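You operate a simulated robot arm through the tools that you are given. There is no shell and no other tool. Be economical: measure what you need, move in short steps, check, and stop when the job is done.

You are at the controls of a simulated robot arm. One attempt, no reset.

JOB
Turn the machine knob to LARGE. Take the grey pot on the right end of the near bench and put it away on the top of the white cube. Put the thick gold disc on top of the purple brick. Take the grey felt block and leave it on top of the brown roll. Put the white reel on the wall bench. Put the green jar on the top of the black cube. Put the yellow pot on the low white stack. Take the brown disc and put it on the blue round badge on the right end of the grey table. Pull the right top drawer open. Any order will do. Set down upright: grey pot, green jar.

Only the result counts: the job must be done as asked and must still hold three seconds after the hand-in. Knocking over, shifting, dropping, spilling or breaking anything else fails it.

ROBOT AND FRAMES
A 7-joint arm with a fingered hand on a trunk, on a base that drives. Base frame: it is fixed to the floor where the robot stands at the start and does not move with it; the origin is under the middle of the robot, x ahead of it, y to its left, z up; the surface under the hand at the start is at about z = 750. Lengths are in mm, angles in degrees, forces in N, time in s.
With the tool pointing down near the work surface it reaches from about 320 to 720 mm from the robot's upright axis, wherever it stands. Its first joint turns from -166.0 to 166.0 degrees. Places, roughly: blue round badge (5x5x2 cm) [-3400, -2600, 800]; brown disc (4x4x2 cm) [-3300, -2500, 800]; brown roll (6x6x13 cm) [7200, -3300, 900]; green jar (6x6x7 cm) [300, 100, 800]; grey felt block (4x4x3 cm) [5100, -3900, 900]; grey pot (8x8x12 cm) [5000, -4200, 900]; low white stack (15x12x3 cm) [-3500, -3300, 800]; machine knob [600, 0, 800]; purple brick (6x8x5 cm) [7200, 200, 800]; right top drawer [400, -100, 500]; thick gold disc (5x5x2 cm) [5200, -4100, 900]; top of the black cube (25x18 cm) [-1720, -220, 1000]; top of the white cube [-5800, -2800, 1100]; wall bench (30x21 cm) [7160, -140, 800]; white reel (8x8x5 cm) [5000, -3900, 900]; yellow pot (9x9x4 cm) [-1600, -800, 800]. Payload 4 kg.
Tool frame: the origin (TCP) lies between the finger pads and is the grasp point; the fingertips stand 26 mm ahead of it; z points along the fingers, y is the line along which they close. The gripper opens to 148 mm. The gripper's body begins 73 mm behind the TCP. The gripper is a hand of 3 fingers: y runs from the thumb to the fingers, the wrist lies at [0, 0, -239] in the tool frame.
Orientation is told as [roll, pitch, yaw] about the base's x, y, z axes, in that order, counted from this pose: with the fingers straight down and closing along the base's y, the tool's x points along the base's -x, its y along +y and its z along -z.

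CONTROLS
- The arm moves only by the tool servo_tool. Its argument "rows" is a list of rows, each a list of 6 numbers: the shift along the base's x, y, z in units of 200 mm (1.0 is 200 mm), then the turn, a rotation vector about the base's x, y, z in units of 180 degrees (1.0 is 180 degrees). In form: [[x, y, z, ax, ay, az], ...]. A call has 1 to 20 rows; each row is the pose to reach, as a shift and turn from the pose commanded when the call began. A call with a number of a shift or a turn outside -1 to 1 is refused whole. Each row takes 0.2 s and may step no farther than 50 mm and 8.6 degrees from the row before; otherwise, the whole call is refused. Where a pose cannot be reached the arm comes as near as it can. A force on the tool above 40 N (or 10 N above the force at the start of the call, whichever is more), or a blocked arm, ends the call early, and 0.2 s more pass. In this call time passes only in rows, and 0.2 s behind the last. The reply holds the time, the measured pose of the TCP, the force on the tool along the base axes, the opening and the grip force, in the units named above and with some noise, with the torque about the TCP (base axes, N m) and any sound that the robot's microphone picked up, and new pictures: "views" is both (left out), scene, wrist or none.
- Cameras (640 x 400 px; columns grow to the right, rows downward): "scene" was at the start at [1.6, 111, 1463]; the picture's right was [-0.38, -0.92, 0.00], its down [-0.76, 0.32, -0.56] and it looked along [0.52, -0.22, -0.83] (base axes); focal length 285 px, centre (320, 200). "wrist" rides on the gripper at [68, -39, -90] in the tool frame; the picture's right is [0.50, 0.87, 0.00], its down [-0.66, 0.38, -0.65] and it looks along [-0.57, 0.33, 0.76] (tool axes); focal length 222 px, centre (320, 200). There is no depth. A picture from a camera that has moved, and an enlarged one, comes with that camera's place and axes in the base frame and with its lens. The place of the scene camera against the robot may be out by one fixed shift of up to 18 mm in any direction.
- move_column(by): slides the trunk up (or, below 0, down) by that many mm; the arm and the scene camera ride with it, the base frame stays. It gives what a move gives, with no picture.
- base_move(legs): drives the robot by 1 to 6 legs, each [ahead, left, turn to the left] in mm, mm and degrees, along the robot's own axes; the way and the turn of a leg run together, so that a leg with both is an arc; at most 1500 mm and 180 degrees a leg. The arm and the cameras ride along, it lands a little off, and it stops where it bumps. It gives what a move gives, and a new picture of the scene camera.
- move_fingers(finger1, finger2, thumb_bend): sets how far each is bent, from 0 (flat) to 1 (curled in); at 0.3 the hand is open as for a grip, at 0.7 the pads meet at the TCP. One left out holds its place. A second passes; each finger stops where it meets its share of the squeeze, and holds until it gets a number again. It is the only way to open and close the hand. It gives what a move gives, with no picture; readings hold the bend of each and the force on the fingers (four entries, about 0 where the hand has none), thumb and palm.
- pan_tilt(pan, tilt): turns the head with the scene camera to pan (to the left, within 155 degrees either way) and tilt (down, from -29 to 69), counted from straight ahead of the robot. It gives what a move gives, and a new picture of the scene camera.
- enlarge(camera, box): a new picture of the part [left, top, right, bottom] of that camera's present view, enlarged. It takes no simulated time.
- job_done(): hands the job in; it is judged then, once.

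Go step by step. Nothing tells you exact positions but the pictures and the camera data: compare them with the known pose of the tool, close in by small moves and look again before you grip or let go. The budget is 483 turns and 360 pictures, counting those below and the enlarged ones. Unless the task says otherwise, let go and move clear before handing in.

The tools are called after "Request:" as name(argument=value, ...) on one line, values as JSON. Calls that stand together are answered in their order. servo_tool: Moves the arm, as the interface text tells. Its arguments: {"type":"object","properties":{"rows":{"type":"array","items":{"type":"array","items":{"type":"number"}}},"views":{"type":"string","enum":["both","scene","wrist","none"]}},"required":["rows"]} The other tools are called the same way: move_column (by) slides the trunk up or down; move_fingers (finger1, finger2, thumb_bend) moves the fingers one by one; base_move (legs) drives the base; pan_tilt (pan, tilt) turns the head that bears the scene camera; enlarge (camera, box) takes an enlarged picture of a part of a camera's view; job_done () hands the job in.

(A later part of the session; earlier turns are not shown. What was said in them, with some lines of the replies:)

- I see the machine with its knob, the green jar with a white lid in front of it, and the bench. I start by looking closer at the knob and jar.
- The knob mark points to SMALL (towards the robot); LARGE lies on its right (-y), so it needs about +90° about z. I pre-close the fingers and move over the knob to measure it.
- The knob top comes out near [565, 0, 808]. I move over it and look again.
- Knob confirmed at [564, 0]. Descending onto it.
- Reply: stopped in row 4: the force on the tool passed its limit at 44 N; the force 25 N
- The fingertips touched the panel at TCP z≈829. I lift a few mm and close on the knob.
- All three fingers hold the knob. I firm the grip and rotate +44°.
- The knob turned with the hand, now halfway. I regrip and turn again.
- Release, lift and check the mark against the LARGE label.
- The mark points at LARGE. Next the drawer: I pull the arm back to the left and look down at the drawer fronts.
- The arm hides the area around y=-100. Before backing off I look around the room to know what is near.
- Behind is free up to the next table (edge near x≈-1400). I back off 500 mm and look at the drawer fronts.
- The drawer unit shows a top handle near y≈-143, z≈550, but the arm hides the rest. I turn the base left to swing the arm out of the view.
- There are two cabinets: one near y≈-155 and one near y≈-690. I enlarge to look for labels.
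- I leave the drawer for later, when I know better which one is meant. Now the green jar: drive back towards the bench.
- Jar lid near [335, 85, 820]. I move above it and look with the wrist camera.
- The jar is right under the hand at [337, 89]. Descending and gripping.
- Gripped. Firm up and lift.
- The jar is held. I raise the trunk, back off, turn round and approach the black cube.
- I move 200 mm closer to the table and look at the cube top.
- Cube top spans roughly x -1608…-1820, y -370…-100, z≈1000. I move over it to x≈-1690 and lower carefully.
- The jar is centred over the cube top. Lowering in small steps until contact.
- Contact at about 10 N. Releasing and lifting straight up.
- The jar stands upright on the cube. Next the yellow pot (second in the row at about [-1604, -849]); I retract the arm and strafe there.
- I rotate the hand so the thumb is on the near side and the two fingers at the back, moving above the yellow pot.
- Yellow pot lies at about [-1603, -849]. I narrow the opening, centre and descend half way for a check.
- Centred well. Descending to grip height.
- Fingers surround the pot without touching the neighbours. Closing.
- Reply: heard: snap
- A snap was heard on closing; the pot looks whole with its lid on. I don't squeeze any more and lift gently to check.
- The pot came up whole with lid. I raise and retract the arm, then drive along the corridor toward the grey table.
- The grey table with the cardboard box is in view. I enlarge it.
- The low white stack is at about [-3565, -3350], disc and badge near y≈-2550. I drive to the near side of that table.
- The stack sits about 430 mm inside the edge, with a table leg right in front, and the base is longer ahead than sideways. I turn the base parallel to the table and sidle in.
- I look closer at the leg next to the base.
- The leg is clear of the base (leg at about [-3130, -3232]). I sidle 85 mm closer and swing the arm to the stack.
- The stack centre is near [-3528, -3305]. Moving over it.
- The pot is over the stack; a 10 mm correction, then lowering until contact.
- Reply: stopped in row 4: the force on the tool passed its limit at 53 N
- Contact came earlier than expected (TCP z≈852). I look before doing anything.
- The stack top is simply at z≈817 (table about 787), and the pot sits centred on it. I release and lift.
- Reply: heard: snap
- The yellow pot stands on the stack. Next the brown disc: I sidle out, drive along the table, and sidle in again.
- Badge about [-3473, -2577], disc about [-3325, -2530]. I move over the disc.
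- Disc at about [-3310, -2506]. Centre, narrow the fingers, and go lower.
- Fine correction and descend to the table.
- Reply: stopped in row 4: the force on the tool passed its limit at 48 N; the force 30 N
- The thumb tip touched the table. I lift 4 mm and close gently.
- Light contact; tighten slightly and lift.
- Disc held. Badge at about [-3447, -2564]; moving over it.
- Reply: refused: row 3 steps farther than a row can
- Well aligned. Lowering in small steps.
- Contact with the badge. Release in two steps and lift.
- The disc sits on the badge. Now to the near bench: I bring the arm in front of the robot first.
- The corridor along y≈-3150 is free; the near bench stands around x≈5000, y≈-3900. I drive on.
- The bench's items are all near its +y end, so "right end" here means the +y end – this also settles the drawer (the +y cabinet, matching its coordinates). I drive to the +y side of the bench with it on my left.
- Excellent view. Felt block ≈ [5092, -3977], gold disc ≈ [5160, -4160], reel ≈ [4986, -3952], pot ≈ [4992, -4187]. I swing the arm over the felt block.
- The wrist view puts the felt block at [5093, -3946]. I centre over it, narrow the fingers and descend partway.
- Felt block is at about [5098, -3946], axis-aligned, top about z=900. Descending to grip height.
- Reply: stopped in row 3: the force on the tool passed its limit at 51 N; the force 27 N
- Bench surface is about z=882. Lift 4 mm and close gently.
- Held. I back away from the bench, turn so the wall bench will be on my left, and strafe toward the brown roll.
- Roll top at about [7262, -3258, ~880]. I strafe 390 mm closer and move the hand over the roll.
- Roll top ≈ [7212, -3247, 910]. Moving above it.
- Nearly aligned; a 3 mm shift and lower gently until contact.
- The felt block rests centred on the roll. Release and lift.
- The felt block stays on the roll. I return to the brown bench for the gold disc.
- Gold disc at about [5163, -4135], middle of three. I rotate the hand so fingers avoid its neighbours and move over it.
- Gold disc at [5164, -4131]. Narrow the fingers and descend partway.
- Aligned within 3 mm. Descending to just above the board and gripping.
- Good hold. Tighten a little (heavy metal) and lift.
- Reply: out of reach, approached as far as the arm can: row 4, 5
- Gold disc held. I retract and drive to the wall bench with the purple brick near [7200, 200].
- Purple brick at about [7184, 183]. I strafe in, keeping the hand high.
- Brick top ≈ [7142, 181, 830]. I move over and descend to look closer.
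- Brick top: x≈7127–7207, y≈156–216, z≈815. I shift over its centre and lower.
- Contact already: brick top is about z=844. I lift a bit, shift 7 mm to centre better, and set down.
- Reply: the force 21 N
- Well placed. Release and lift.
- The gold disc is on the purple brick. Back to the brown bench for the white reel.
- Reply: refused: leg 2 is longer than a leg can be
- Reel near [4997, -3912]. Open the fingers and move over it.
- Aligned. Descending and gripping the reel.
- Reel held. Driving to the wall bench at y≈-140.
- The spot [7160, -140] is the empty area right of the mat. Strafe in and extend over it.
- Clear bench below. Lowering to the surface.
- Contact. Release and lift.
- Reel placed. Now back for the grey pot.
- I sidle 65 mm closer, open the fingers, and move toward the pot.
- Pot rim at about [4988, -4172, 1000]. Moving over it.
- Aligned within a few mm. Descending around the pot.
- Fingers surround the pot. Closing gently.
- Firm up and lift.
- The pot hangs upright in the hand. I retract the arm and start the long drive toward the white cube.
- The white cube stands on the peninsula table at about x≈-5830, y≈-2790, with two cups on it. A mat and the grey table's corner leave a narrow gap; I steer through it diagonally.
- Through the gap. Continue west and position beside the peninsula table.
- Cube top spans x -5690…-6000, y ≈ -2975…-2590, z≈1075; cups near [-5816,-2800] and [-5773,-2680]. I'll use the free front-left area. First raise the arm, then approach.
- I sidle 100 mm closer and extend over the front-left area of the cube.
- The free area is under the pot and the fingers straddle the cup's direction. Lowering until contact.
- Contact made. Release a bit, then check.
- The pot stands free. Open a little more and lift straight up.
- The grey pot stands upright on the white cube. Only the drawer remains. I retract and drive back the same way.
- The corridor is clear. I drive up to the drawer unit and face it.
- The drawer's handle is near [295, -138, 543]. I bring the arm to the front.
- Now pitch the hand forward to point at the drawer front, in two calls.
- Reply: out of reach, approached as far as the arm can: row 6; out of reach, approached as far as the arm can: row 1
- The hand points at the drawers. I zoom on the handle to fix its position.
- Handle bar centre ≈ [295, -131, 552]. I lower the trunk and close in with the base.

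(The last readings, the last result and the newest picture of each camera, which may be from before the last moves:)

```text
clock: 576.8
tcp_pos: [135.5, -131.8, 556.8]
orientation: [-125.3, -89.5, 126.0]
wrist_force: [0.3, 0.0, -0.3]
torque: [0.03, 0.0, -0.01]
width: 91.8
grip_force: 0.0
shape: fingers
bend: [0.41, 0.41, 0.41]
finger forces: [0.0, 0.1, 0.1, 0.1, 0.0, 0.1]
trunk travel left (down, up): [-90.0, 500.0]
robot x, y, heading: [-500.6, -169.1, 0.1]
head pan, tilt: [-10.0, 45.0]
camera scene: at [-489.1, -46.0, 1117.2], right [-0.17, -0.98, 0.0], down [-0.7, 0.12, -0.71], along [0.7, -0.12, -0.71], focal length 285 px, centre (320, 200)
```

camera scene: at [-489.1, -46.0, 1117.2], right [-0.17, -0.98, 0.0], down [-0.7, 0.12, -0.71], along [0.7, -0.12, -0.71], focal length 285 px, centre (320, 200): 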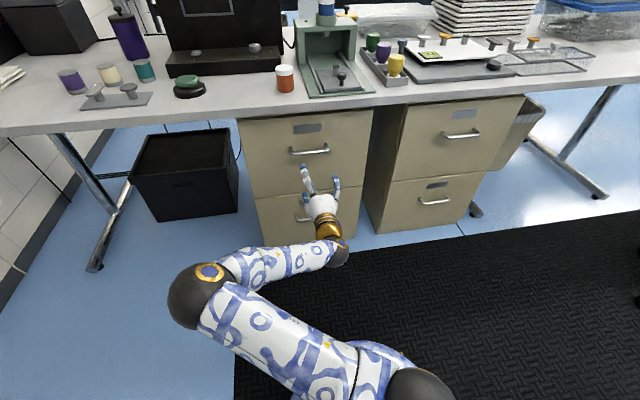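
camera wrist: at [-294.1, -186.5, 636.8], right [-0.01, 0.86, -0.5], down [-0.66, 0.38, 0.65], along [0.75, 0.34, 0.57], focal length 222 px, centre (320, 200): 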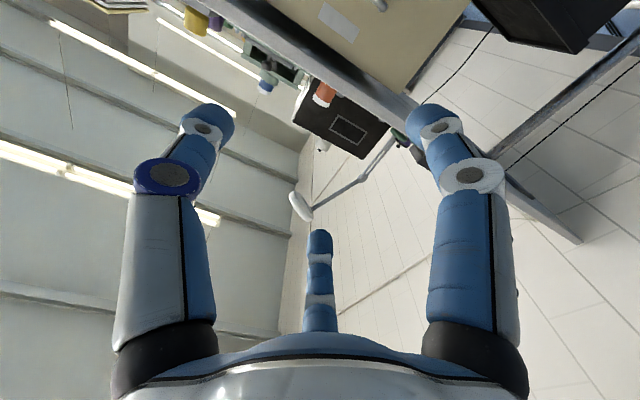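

Request:
servo_tool(rows=[[0.1, 0, 0, 0, 0, 0], [0.2, 0, 0, 0, 0, 0]])

Request:
enlarge(camera="scene", box=[230, 100, 390, 240])

```text
clock: 577.4
tcp_pos: [175.6, -130.8, 556.3]
orientation: [-122.9, -89.5, 123.6]
wrist_force: [-0.4, 0.2, 0.4]
torque: [0.0, -0.02, 0.0]
width: 91.8
grip_force: 0.0
shape: fingers
bend: [0.41, 0.41, 0.41]
finger forces: [0.0, 0.1, 0.1, 0.0, 0.0, 0.0]
trunk travel left (down, up): [-90.0, 500.0]
robot x, y, heading: [-507.9, -168.6, 0.0]
head pan, tilt: [-10.0, 45.0]
camera scene: at [-489.1, -46.0, 1117.2], right [-0.17, -0.98, 0.0], down [-0.7, 0.12, -0.71], along [0.7, -0.12, -0.71], focal length 285 px, centre (320, 200)
camera wrist: at [84.2, -170.0, 487.0], right [-0.01, 0.86, -0.51], down [-0.66, 0.38, 0.65], along [0.75, 0.34, 0.57], focal length 222 px, centre (320, 200)
```

scene: 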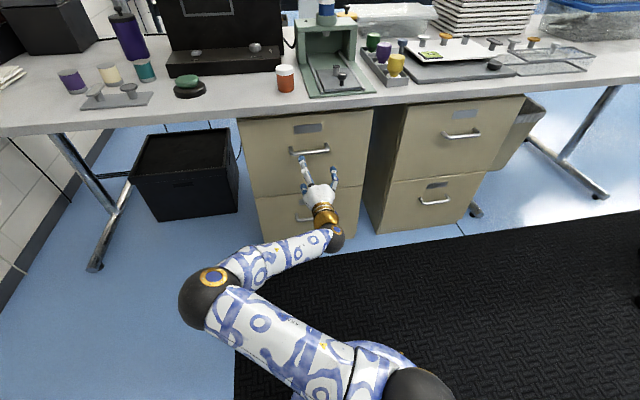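
wrist: 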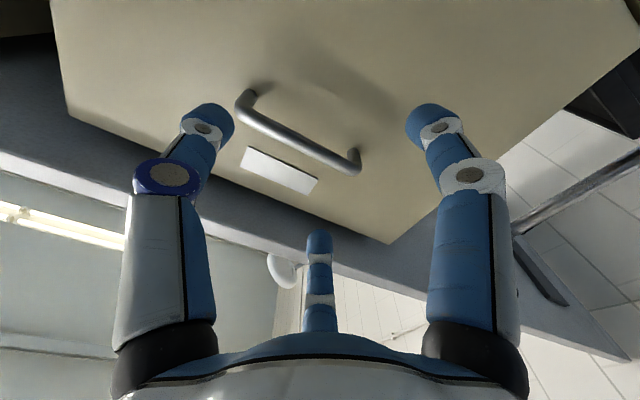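

```text
2.86 times, centred on (310, 170) of scene
camera zoom: at [-489.1, -46.0, 1117.2], right [-0.17, -0.98, 0.0], down [-0.7, 0.12, -0.71], along [0.7, -0.12, -0.71], focal length 815 px, centre (349, 286)
```

zoom: 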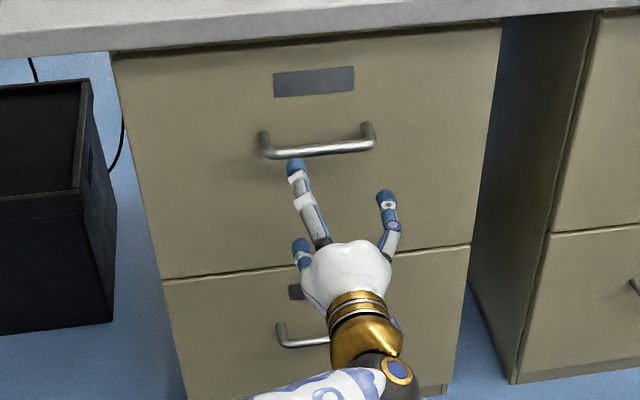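

The wrist camera puts the bar a bit higher (z≈580). I move up 25 mm and forward 40 mm and look again to triangulate.

Request:
servo_tool(rows=[[0.1, -0.02, 0.06, 0, 0, 0], [0.2, -0.02, 0.125, 0, 0, 0]], views="wrist")

Request:
enlarge(camera="scene", box=[230, 100, 390, 240])

```text
clock: 578.0
tcp_pos: [215.5, -135.2, 580.7]
orientation: [-123.0, -89.6, 123.7]
wrist_force: [-0.3, 0.4, 0.1]
torque: [0.03, -0.01, -0.01]
width: 91.9
grip_force: 0.1
shape: fingers
bend: [0.41, 0.41, 0.41]
finger forces: [0.1, 0.0, 0.0, 0.0, 0.1, 0.1]
trunk travel left (down, up): [-90.0, 500.0]
robot x, y, heading: [-507.5, -172.2, 0.0]
head pan, tilt: [-10.0, 45.0]
camera wrist: at [124.1, -174.4, 511.7], right [-0.01, 0.86, -0.51], down [-0.66, 0.37, 0.65], along [0.75, 0.34, 0.57], focal length 222 px, centre (320, 200)
```

wrist: 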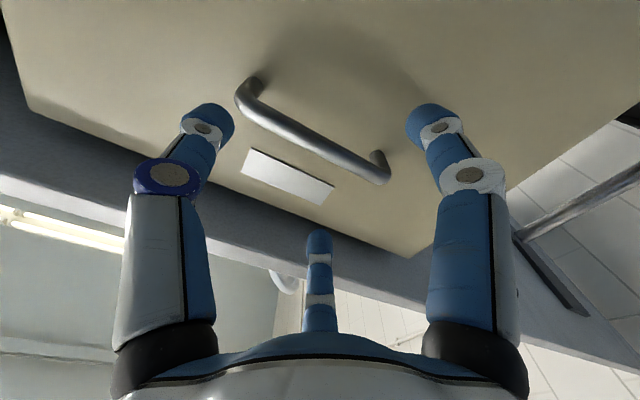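

```text
2.86 times, centred on (310, 170) of scene
camera zoom: at [-489.1, -45.9, 1117.1], right [-0.17, -0.98, 0.0], down [-0.7, 0.12, -0.71], along [0.7, -0.12, -0.71], focal length 815 px, centre (349, 286)
```

zoom: 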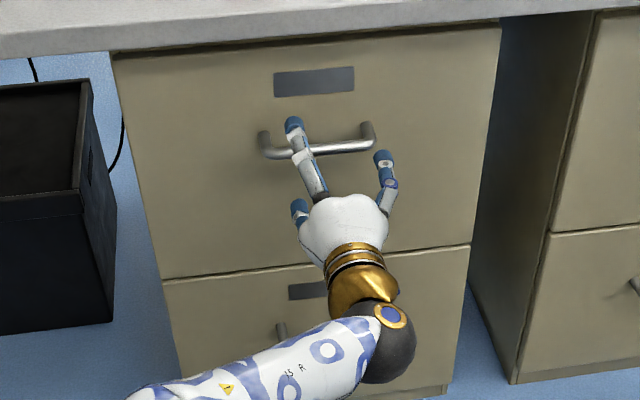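

The bar is at about [273, -135, 576]. I flatten the thumb out of the way so the upper and lower finger can pinch the bar.

Request:
move_fingers(finger1=0.42, finger2=0.42, thumb_bend=0.0)

Request:
servo_tool(rows=[[0.05, 0, -0.025, 0, 0, 0], [0.1, 0, -0.025, 0, 0, 0]])

Request:
enlarge(camera="scene", box=[250, 110, 370, 210])

```text
clock: 579.0
tcp_pos: [214.5, -135.1, 580.5]
orientation: [-125.5, -89.6, 126.0]
wrist_force: [-0.2, -0.2, 0.2]
torque: [-0.01, 0.0, 0.01]
width: 138.1
grip_force: 0.0
shape: fingers
bend: [0.42, 0.42, 0.0]
finger forces: [0.1, 0.0, 0.1, 0.0, 0.1, 0.0]
trunk travel left (down, up): [-90.0, 500.0]
robot x, y, heading: [-506.2, -166.7, -0.2]
head pan, tilt: [-10.0, 45.0]
```

```text
clock: 579.6
tcp_pos: [235.0, -135.8, 576.0]
orientation: [-122.0, -89.7, 122.7]
wrist_force: [0.0, 0.1, -1.0]
torque: [0.0, 0.01, 0.02]
width: 138.4
grip_force: 0.1
shape: fingers
bend: [0.42, 0.42, 0.0]
finger forces: [0.1, 0.0, 0.1, 0.0, 0.1, 0.1]
trunk travel left (down, up): [-90.0, 500.0]
robot x, y, heading: [-505.6, -165.8, -0.0]
head pan, tilt: [-10.0, 45.0]
camera scene: at [-489.1, -45.9, 1117.1], right [-0.17, -0.98, 0.0], down [-0.7, 0.12, -0.71], along [0.7, -0.12, -0.71], focal length 285 px, centre (320, 200)
camera wrist: at [143.8, -174.8, 507.0], right [-0.01, 0.86, -0.51], down [-0.66, 0.38, 0.65], along [0.75, 0.34, 0.57], focal length 222 px, centre (320, 200)
```

scene: 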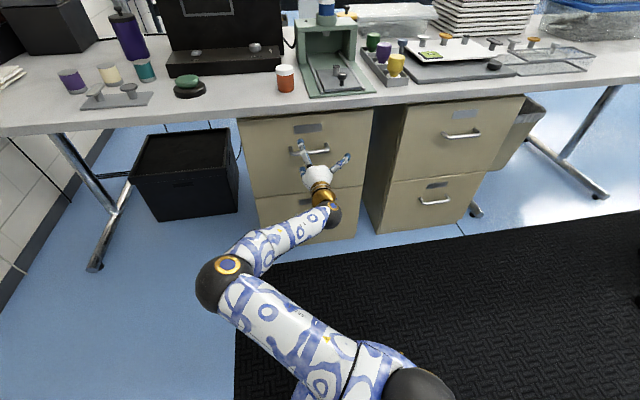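
wrist: 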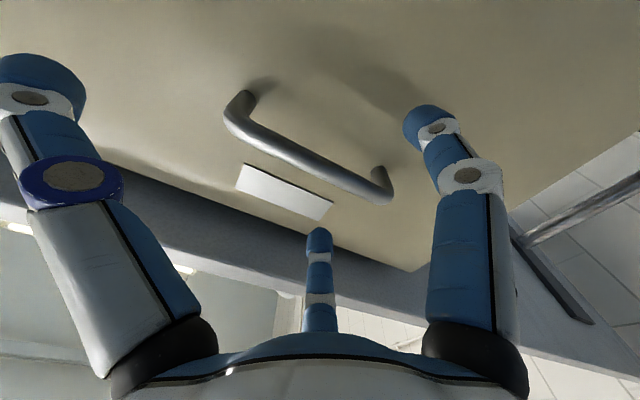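

```text
4.00 times, centred on (310, 160) of scene
camera zoom: at [-489.1, -45.9, 1117.1], right [-0.17, -0.98, 0.0], down [-0.7, 0.12, -0.71], along [0.7, -0.12, -0.71], focal length 1141 px, centre (360, 360)
```

zoom: 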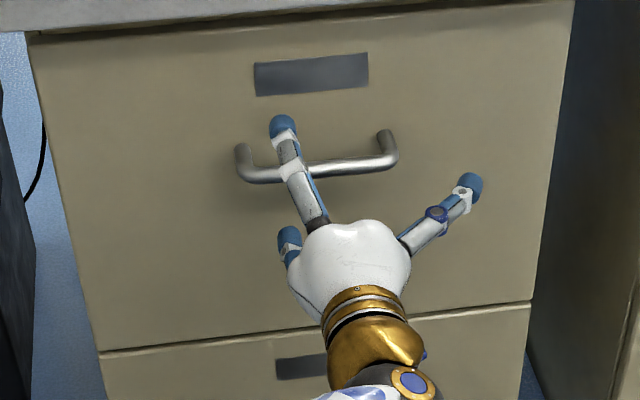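

The gap behind the bar is ample (front at about x≈330). Moving in so the bar lies between the two fingers.

Request:
servo_tool(rows=[[0.08, 0, -0.012, 0, 0, 0], [0.165, 0, -0.015, 0, 0, 0]])

Request:
enlarge(camera="scene", box=[250, 110, 370, 210])

```text
clock: 580.2
tcp_pos: [268.4, -134.8, 572.9]
orientation: [-124.7, -89.5, 125.3]
wrist_force: [0.7, 0.5, -0.3]
torque: [-0.04, -0.02, 0.0]
width: 138.3
grip_force: 0.0
shape: fingers
bend: [0.42, 0.42, 0.0]
finger forces: [0.0, 0.1, 0.0, 0.0, 0.0, 0.0]
trunk travel left (down, up): [-90.0, 500.0]
robot x, y, heading: [-504.0, -169.9, -0.1]
head pan, tilt: [-10.0, 45.0]
camera scene: at [-489.1, -45.9, 1117.1], right [-0.17, -0.98, 0.0], down [-0.7, 0.12, -0.71], along [0.7, -0.12, -0.71], focal length 285 px, centre (320, 200)
camera wrist: at [177.2, -174.3, 504.3], right [-0.01, 0.86, -0.5], down [-0.66, 0.37, 0.65], along [0.75, 0.34, 0.57], focal length 222 px, centre (320, 200)
```

scene: 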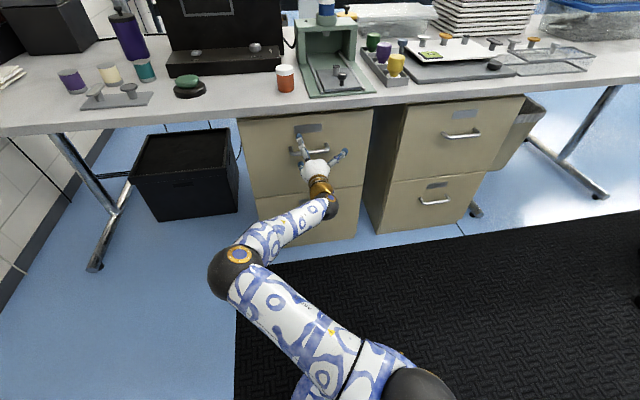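
wrist: 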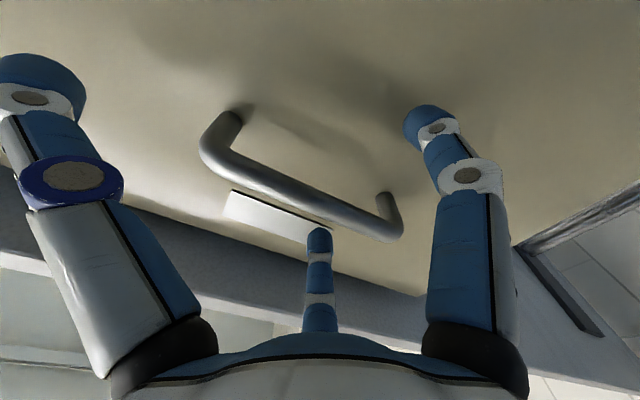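

```text
4.00 times, centred on (310, 160) of scene
camera zoom: at [-489.1, -45.9, 1117.1], right [-0.17, -0.98, 0.0], down [-0.7, 0.12, -0.71], along [0.7, -0.12, -0.71], focal length 1141 px, centre (360, 360)
```

zoom: 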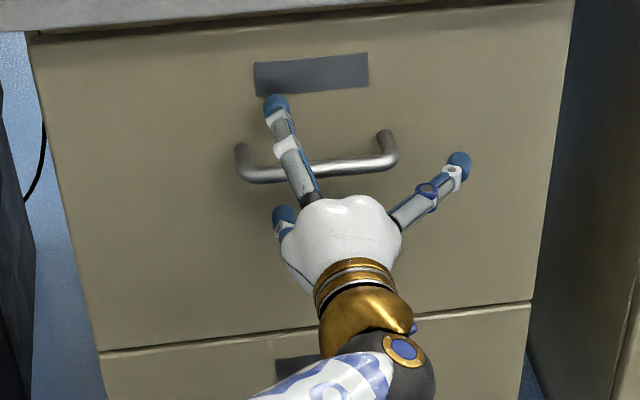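

Closing the upper and lower finger on the bar.

Request:
move_fingers(finger1=0.72, finger2=0.72)

Request:
servo_tool(rows=[[0, 0, 0, 0, 0, 0]])

Request:
enlarge(camera="scene", box=[250, 110, 370, 210])

```text
clock: 581.2
tcp_pos: [267.5, -134.5, 573.0]
orientation: [-126.9, -89.6, 127.4]
wrist_force: [1.7, 1.9, 2.7]
torque: [0.02, 0.01, 0.01]
width: 100.8
grip_force: 1.8
shape: fingers
bend: [0.72, 0.68, 0.0]
finger forces: [0.0, 3.7, 0.1, 0.1, 0.0, 0.0]
trunk travel left (down, up): [-90.0, 500.0]
robot x, y, heading: [-503.0, -172.3, 0.3]
head pan, tilt: [-10.0, 45.0]
```

```text
clock: 581.6
tcp_pos: [267.7, -134.8, 574.7]
orientation: [-126.1, -89.6, 126.8]
wrist_force: [2.0, 1.6, 2.0]
torque: [-0.01, 0.02, 0.02]
width: 100.8
grip_force: 2.0
shape: fingers
bend: [0.72, 0.68, 0.0]
finger forces: [0.0, 3.5, 0.0, 0.0, 0.1, 0.0]
trunk travel left (down, up): [-90.0, 500.0]
robot x, y, heading: [-504.3, -171.9, 0.1]
head pan, tilt: [-10.0, 45.0]
camera scene: at [-489.1, -45.9, 1117.1], right [-0.17, -0.98, 0.0], down [-0.7, 0.12, -0.71], along [0.7, -0.12, -0.71], focal length 285 px, centre (320, 200)
camera wrist: at [177.0, -174.3, 504.5], right [-0.01, 0.86, -0.51], down [-0.66, 0.37, 0.65], along [0.75, 0.34, 0.57], focal length 222 px, centre (320, 200)
```

scene: 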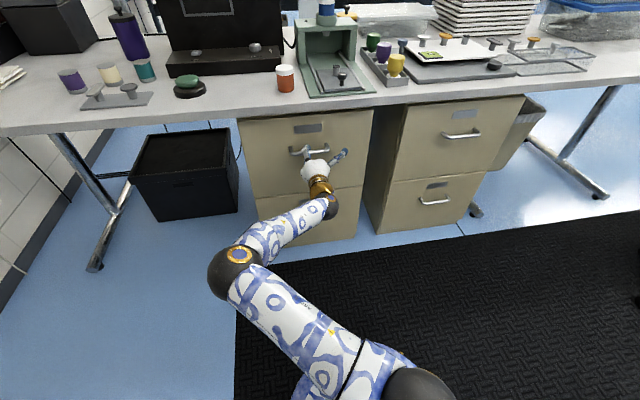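
wrist: 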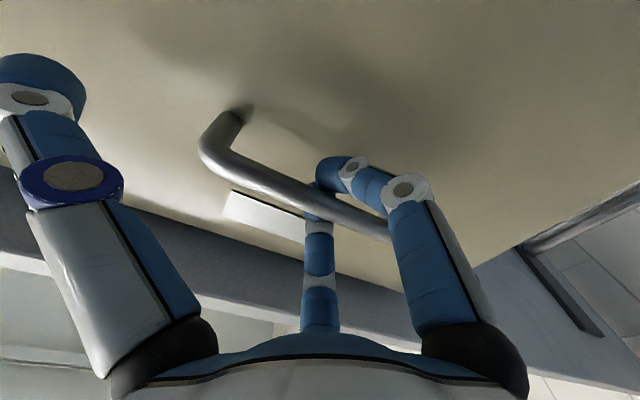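

```text
4.00 times, centred on (310, 160) of scene
camera zoom: at [-489.1, -45.9, 1117.1], right [-0.17, -0.98, 0.0], down [-0.7, 0.12, -0.71], along [0.7, -0.12, -0.71], focal length 1141 px, centre (360, 360)
```

zoom: 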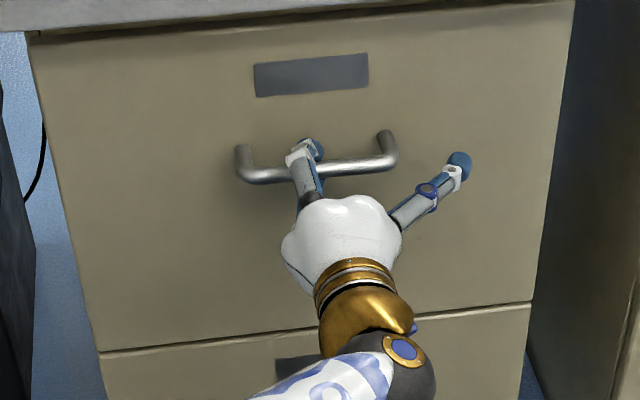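

Both fingers hook behind the bar. I curl slightly more and pull gently.

Request:
move_fingers(finger1=0.82, finger2=0.82)

Request:
servo_tool(rows=[[-0.05, 0, 0, 0, 0, 0], [-0.1, 0, 0, 0, 0, 0], [-0.15, 0, 0, 0, 0, 0], [-0.2, 0, 0, 0, 0, 0]])

```text
clock: 582.6
tcp_pos: [268.0, -135.0, 573.3]
orientation: [-123.0, -89.7, 123.6]
wrist_force: [0.8, 0.0, -2.2]
torque: [0.01, -0.03, 0.02]
width: 86.4
grip_force: 0.0
shape: fingers
bend: [0.82, 0.79, 0.0]
finger forces: [0.1, 0.1, 0.1, 0.0, 0.1, 0.1]
trunk travel left (down, up): [-90.0, 500.0]
robot x, y, heading: [-507.2, -171.2, -0.0]
head pan, tilt: [-10.0, 45.0]
```

```text
clock: 583.6
tcp_pos: [228.7, -133.8, 572.4]
orientation: [-124.1, -89.6, 124.7]
wrist_force: [-0.1, 0.5, -2.2]
torque: [0.0, 0.0, -0.04]
width: 86.8
grip_force: 0.1
shape: fingers
bend: [0.83, 0.79, 0.0]
finger forces: [0.0, 0.1, 0.0, 0.0, 0.0, 0.1]
trunk travel left (down, up): [-90.0, 500.0]
robot x, y, heading: [-503.5, -173.2, 0.3]
head pan, tilt: [-10.0, 45.0]
camera scene: at [-488.9, -46.0, 1117.1], right [-0.17, -0.98, 0.0], down [-0.7, 0.12, -0.71], along [0.7, -0.12, -0.71], focal length 285 px, centre (320, 200)
camera wrist: at [136.9, -173.9, 504.2], right [-0.01, 0.86, -0.51], down [-0.66, 0.37, 0.65], along [0.75, 0.34, 0.57], focal length 222 px, centre (320, 200)
```

scene: 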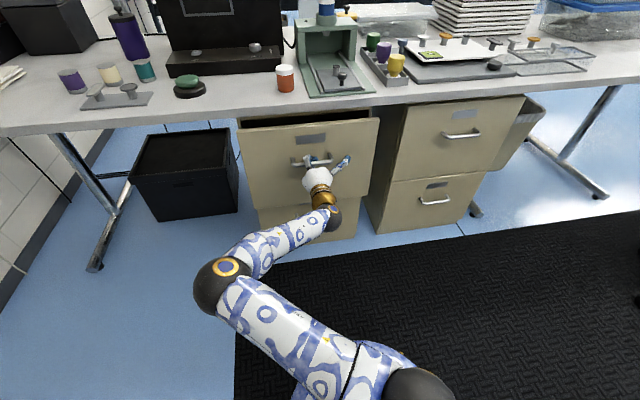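
wrist: 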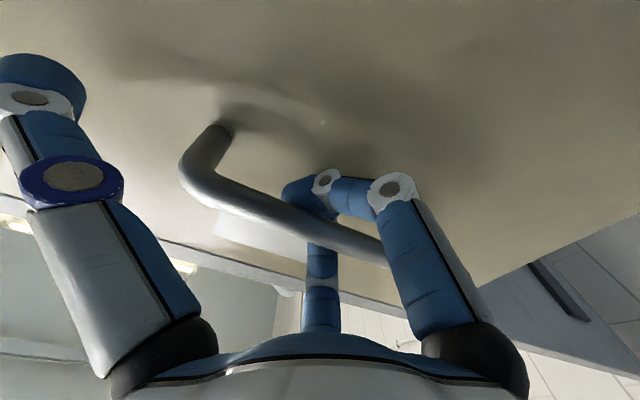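

It opens. I keep pulling slowly.

Request:
servo_tool(rows=[[-0.1, 0, 0, 0, 0, 0], [-0.2, 0, 0, 0, 0, 0], [-0.3, 0, 0, 0, 0, 0], [-0.4, 0, 0, 0, 0, 0], [-0.5, 0, 0, 0, 0, 0], [-0.6, 0, 0, 0, 0, 0], [-0.7, 0, 0, 0, 0, 0], [-0.8, 0, 0, 0, 0, 0]], views="scene")

```text
clock: 585.4
tcp_pos: [67.8, -135.4, 572.4]
orientation: [-129.7, -89.6, 130.2]
wrist_force: [0.5, -0.2, 0.0]
torque: [-0.03, 0.0, 0.02]
width: 86.8
grip_force: 0.1
shape: fingers
bend: [0.83, 0.79, 0.0]
finger forces: [0.0, 0.0, 0.0, 0.1, 0.0, 0.0]
trunk travel left (down, up): [-90.0, 500.0]
robot x, y, heading: [-506.2, -172.6, 0.1]
head pan, tilt: [-10.0, 45.0]
camera scene: at [-489.1, -46.0, 1117.2], right [-0.17, -0.98, 0.0], down [-0.7, 0.12, -0.71], along [0.7, -0.12, -0.71], focal length 285 px, centre (320, 200)
```

scene: 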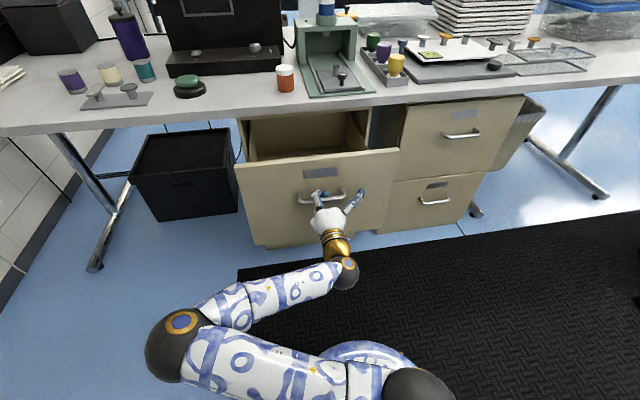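

About 190 mm open. I pull further by backing the base.

Request:
base_move(legs=[[-110, 0, 0]])

```text
clock: 586.6
tcp_pos: [-42.4, -135.6, 571.9]
orientation: [-126.4, -89.6, 127.0]
wrist_force: [0.3, -0.6, -0.4]
torque: [-0.01, 0.01, 0.01]
width: 86.6
grip_force: 0.0
shape: fingers
bend: [0.83, 0.79, 0.0]
finger forces: [0.0, 0.0, 0.0, 0.0, 0.1, 0.0]
trunk travel left (down, up): [-90.0, 500.0]
robot x, y, heading: [-617.2, -172.8, 0.1]
head pan, tilt: [-10.0, 45.0]
camera scene: at [-600.4, -46.0, 1117.1], right [-0.17, -0.98, 0.0], down [-0.7, 0.12, -0.71], along [0.7, -0.12, -0.71], focal length 285 px, centre (320, 200)
```

scene: 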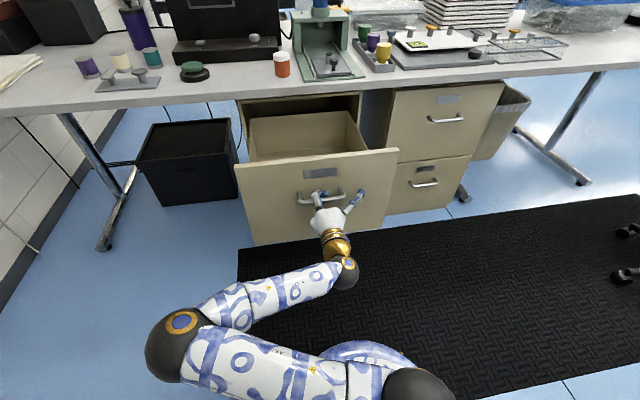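

About 300 mm open. One more gentle pull with force limit to see whether it reaches its stop.

Request:
servo_tool(rows=[[-0.05, 0, 0, 0, 0, 0], [-0.1, 0, 0, 0, 0, 0], [-0.15, 0, 0, 0, 0, 0], [-0.2, 0, 0, 0, 0, 0], [-0.25, 0, 0, 0, 0, 0], [-0.3, 0, 0, 0, 0, 0], [-0.35, 0, 0, 0, 0, 0], [-0.4, 0, 0, 0, 0, 0]], views="scene")

```text
clock: 588.4
tcp_pos: [-80.5, -129.7, 560.6]
orientation: [-147.3, -89.4, 147.8]
wrist_force: [1.5, -4.8, 19.1]
torque: [0.31, 0.25, 0.09]
width: 87.6
grip_force: 7.9
shape: fingers
bend: [0.83, 0.79, 0.0]
finger forces: [0.0, 16.1, 0.0, 0.2, 0.1, 0.0]
out of reach, approached as far as the arm can: row 4, 5, 6, 7, 8
trunk travel left (down, up): [-90.0, 500.0]
robot x, y, heading: [-619.1, -171.3, -0.1]
head pan, tilt: [-10.0, 45.0]
camera scene: at [-601.5, -46.4, 1117.4], right [-0.17, -0.98, 0.0], down [-0.7, 0.12, -0.71], along [0.7, -0.12, -0.71], focal length 285 px, centre (320, 200)
```

scene: 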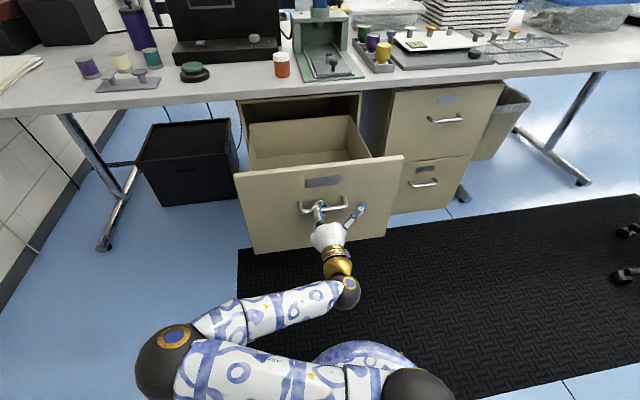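

The drawer is open about 340 mm; that is ample. I restore the hand's height and release.

Request:
servo_tool(rows=[[0.1, 0, 0, 0, 0, 0], [0.23, 0, 0, 0, 0, 0]], views="none")

Request:
move_fingers(finger1=0.3, finger2=0.3)

Request:
servo_tool(rows=[[0, 0, 0, 0, 0, 0]])

```text
clock: 589.0
tcp_pos: [-33.4, -129.4, 559.2]
orientation: [-131.4, -89.5, 132.0]
wrist_force: [-2.1, 0.2, 15.5]
torque: [0.21, 0.3, 0.01]
width: 87.7
grip_force: 7.3
shape: fingers
bend: [0.84, 0.8, 0.0]
finger forces: [0.0, 13.7, 0.1, 0.1, 0.1, 0.0]
trunk travel left (down, up): [-90.0, 500.0]
robot x, y, heading: [-615.1, -170.3, 0.1]
head pan, tilt: [-10.0, 45.0]
```

```text
clock: 590.0
tcp_pos: [-33.5, -130.3, 557.4]
orientation: [-123.7, -89.6, 124.3]
wrist_force: [-0.1, 0.8, -0.9]
torque: [0.0, 0.02, 0.01]
width: 154.0
grip_force: 0.1
shape: fingers
bend: [0.3, 0.3, 0.0]
finger forces: [0.0, 0.0, 0.0, 0.1, 0.0, 0.1]
trunk travel left (down, up): [-90.0, 500.0]
robot x, y, heading: [-613.8, -171.8, -0.2]
head pan, tilt: [-10.0, 45.0]
```

```text
clock: 590.4
tcp_pos: [-32.8, -131.2, 557.6]
orientation: [-125.6, -89.5, 126.1]
wrist_force: [-0.4, 0.0, 0.1]
torque: [0.01, -0.04, 0.02]
width: 154.4
grip_force: 0.0
shape: fingers
bend: [0.3, 0.3, 0.0]
finger forces: [0.1, 0.0, 0.0, 0.1, 0.0, 0.0]
trunk travel left (down, up): [-90.0, 500.0]
robot x, y, heading: [-616.1, -171.8, -0.0]
head pan, tilt: [-10.0, 45.0]
camera scene: at [-600.4, -46.0, 1117.1], right [-0.17, -0.98, 0.0], down [-0.7, 0.12, -0.71], along [0.7, -0.12, -0.71], focal length 285 px, centre (320, 200)
camera wrist: at [-124.2, -169.5, 488.9], right [-0.01, 0.86, -0.51], down [-0.66, 0.38, 0.65], along [0.75, 0.34, 0.57], focal length 222 px, centre (320, 200)
```

scene: 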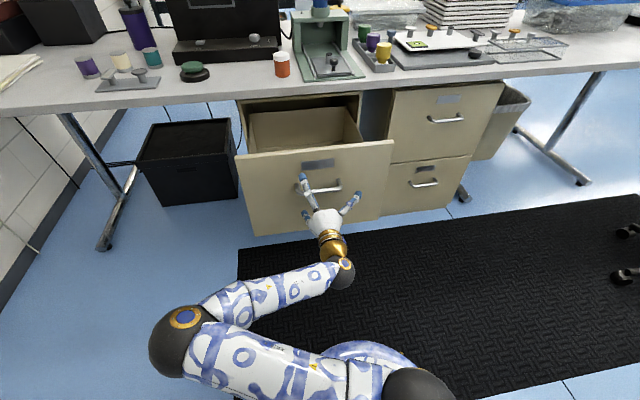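
wrist: 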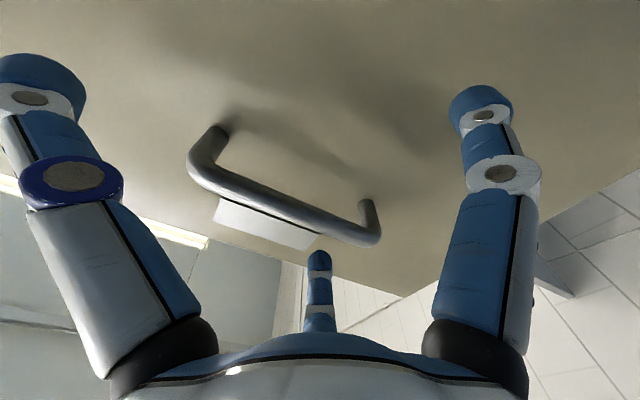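

The push-back left it about 300 mm open. To be generous I hook it once more and back the base for more travel.

Request:
servo_tool(rows=[[0, 0, 0.045, 0, 0, 0], [0.0, 0, 0.09, 0, 0, 0]], views="none")

Request:
move_fingers(finger1=0.8, finger2=0.8)

Request:
base_move(legs=[[-110, 0, 0]])

```text
clock: 591.0
tcp_pos: [-31.7, -129.9, 576.2]
orientation: [-124.4, -89.6, 125.0]
wrist_force: [1.4, 0.3, -0.1]
torque: [0.0, 0.01, 0.03]
width: 154.2
grip_force: 0.1
shape: fingers
bend: [0.3, 0.3, 0.0]
finger forces: [0.0, 0.0, 0.0, 0.1, 0.0, 0.0]
trunk travel left (down, up): [-90.0, 500.0]
robot x, y, heading: [-616.4, -168.4, -0.0]
head pan, tilt: [-10.0, 45.0]
```

```text
clock: 592.0
tcp_pos: [-33.5, -128.6, 575.8]
orientation: [-125.9, -89.5, 126.5]
wrist_force: [0.2, -0.2, 0.0]
torque: [0.01, 0.0, -0.01]
width: 93.9
grip_force: 0.0
shape: fingers
bend: [0.78, 0.77, 0.0]
finger forces: [0.0, 0.1, 0.0, 0.0, 0.1, 0.0]
trunk travel left (down, up): [-90.0, 500.0]
robot x, y, heading: [-614.0, -171.6, 0.0]
head pan, tilt: [-10.0, 45.0]
```

```text
clock: 593.2
tcp_pos: [-144.2, -129.4, 575.4]
orientation: [-125.3, -89.6, 126.0]
wrist_force: [1.2, -0.2, 0.0]
torque: [-0.01, 0.03, 0.03]
width: 95.5
grip_force: 0.2
shape: fingers
bend: [0.75, 0.71, 0.0]
finger forces: [0.0, 0.1, 0.0, 0.1, 0.0, 0.0]
trunk travel left (down, up): [-90.0, 500.0]
robot x, y, heading: [-728.2, -167.8, 0.1]
head pan, tilt: [-10.0, 45.0]
camera scene: at [-711.8, -46.0, 1117.1], right [-0.17, -0.98, 0.0], down [-0.7, 0.12, -0.71], along [0.7, -0.12, -0.71], focal length 285 px, centre (320, 200)
```

scene: 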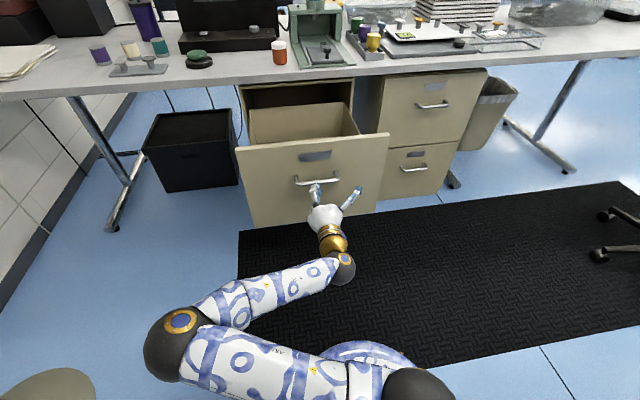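

The drawer reached its stop (about 350 mm open) and the fingers slipped free. I back off and check.

Request:
base_move(legs=[[-150, 0, 0]])

Request:
enlarge(camera="scene", box=[160, 0, 460, 240])

```text
clock: 594.5
tcp_pos: [-295.4, -129.8, 576.2]
orientation: [-125.3, -89.5, 125.8]
wrist_force: [-0.6, 0.9, -0.2]
torque: [0.02, -0.02, -0.01]
width: 95.4
grip_force: 0.2
shape: fingers
bend: [0.75, 0.71, 0.0]
finger forces: [0.0, 0.0, 0.1, 0.0, 0.0, 0.0]
trunk travel left (down, up): [-90.0, 500.0]
robot x, y, heading: [-878.9, -172.9, 0.1]
head pan, tilt: [-10.0, 45.0]
camera scene: at [-862.3, -46.1, 1117.1], right [-0.17, -0.98, 0.0], down [-0.7, 0.12, -0.71], along [0.7, -0.12, -0.71], focal length 285 px, centre (320, 200)
```

scene: 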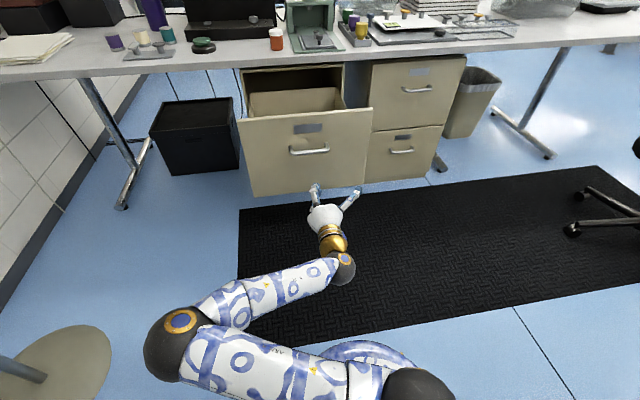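

```text
1.67 times, centred on (310, 120) of scene
camera zoom: at [-862.3, -46.1, 1117.1], right [-0.17, -0.98, 0.0], down [-0.7, 0.12, -0.71], along [0.7, -0.12, -0.71], focal length 475 px, centre (337, 333)
```

zoom: 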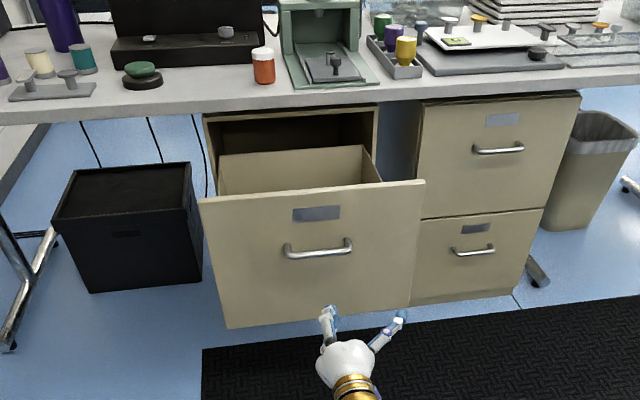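

The drawer stands open and the hand is clear; all the other items were seen in place when I left them. Handing in.

Request:
job_done()

```text
The job is handed in.
```

I finished all nine parts of the job and handed it in, with the hand clear. Two things could still count against it:

- **Which drawer:** two cabinets stand side by side. I opened the top drawer of the +y one, about 350 mm. It matches the coordinates you gave, and "right" meant the +y end elsewhere in the job. Standing in front of the bench, though, that cabinet is the left one.
- **Yellow pot:** I heard a snap when I gripped it and another when I let go. It and its lid look whole on the white stack.

I saw each item in place when I left it. I did not go back to look at the green jar, felt block, gold disc or white reel just before handing in.
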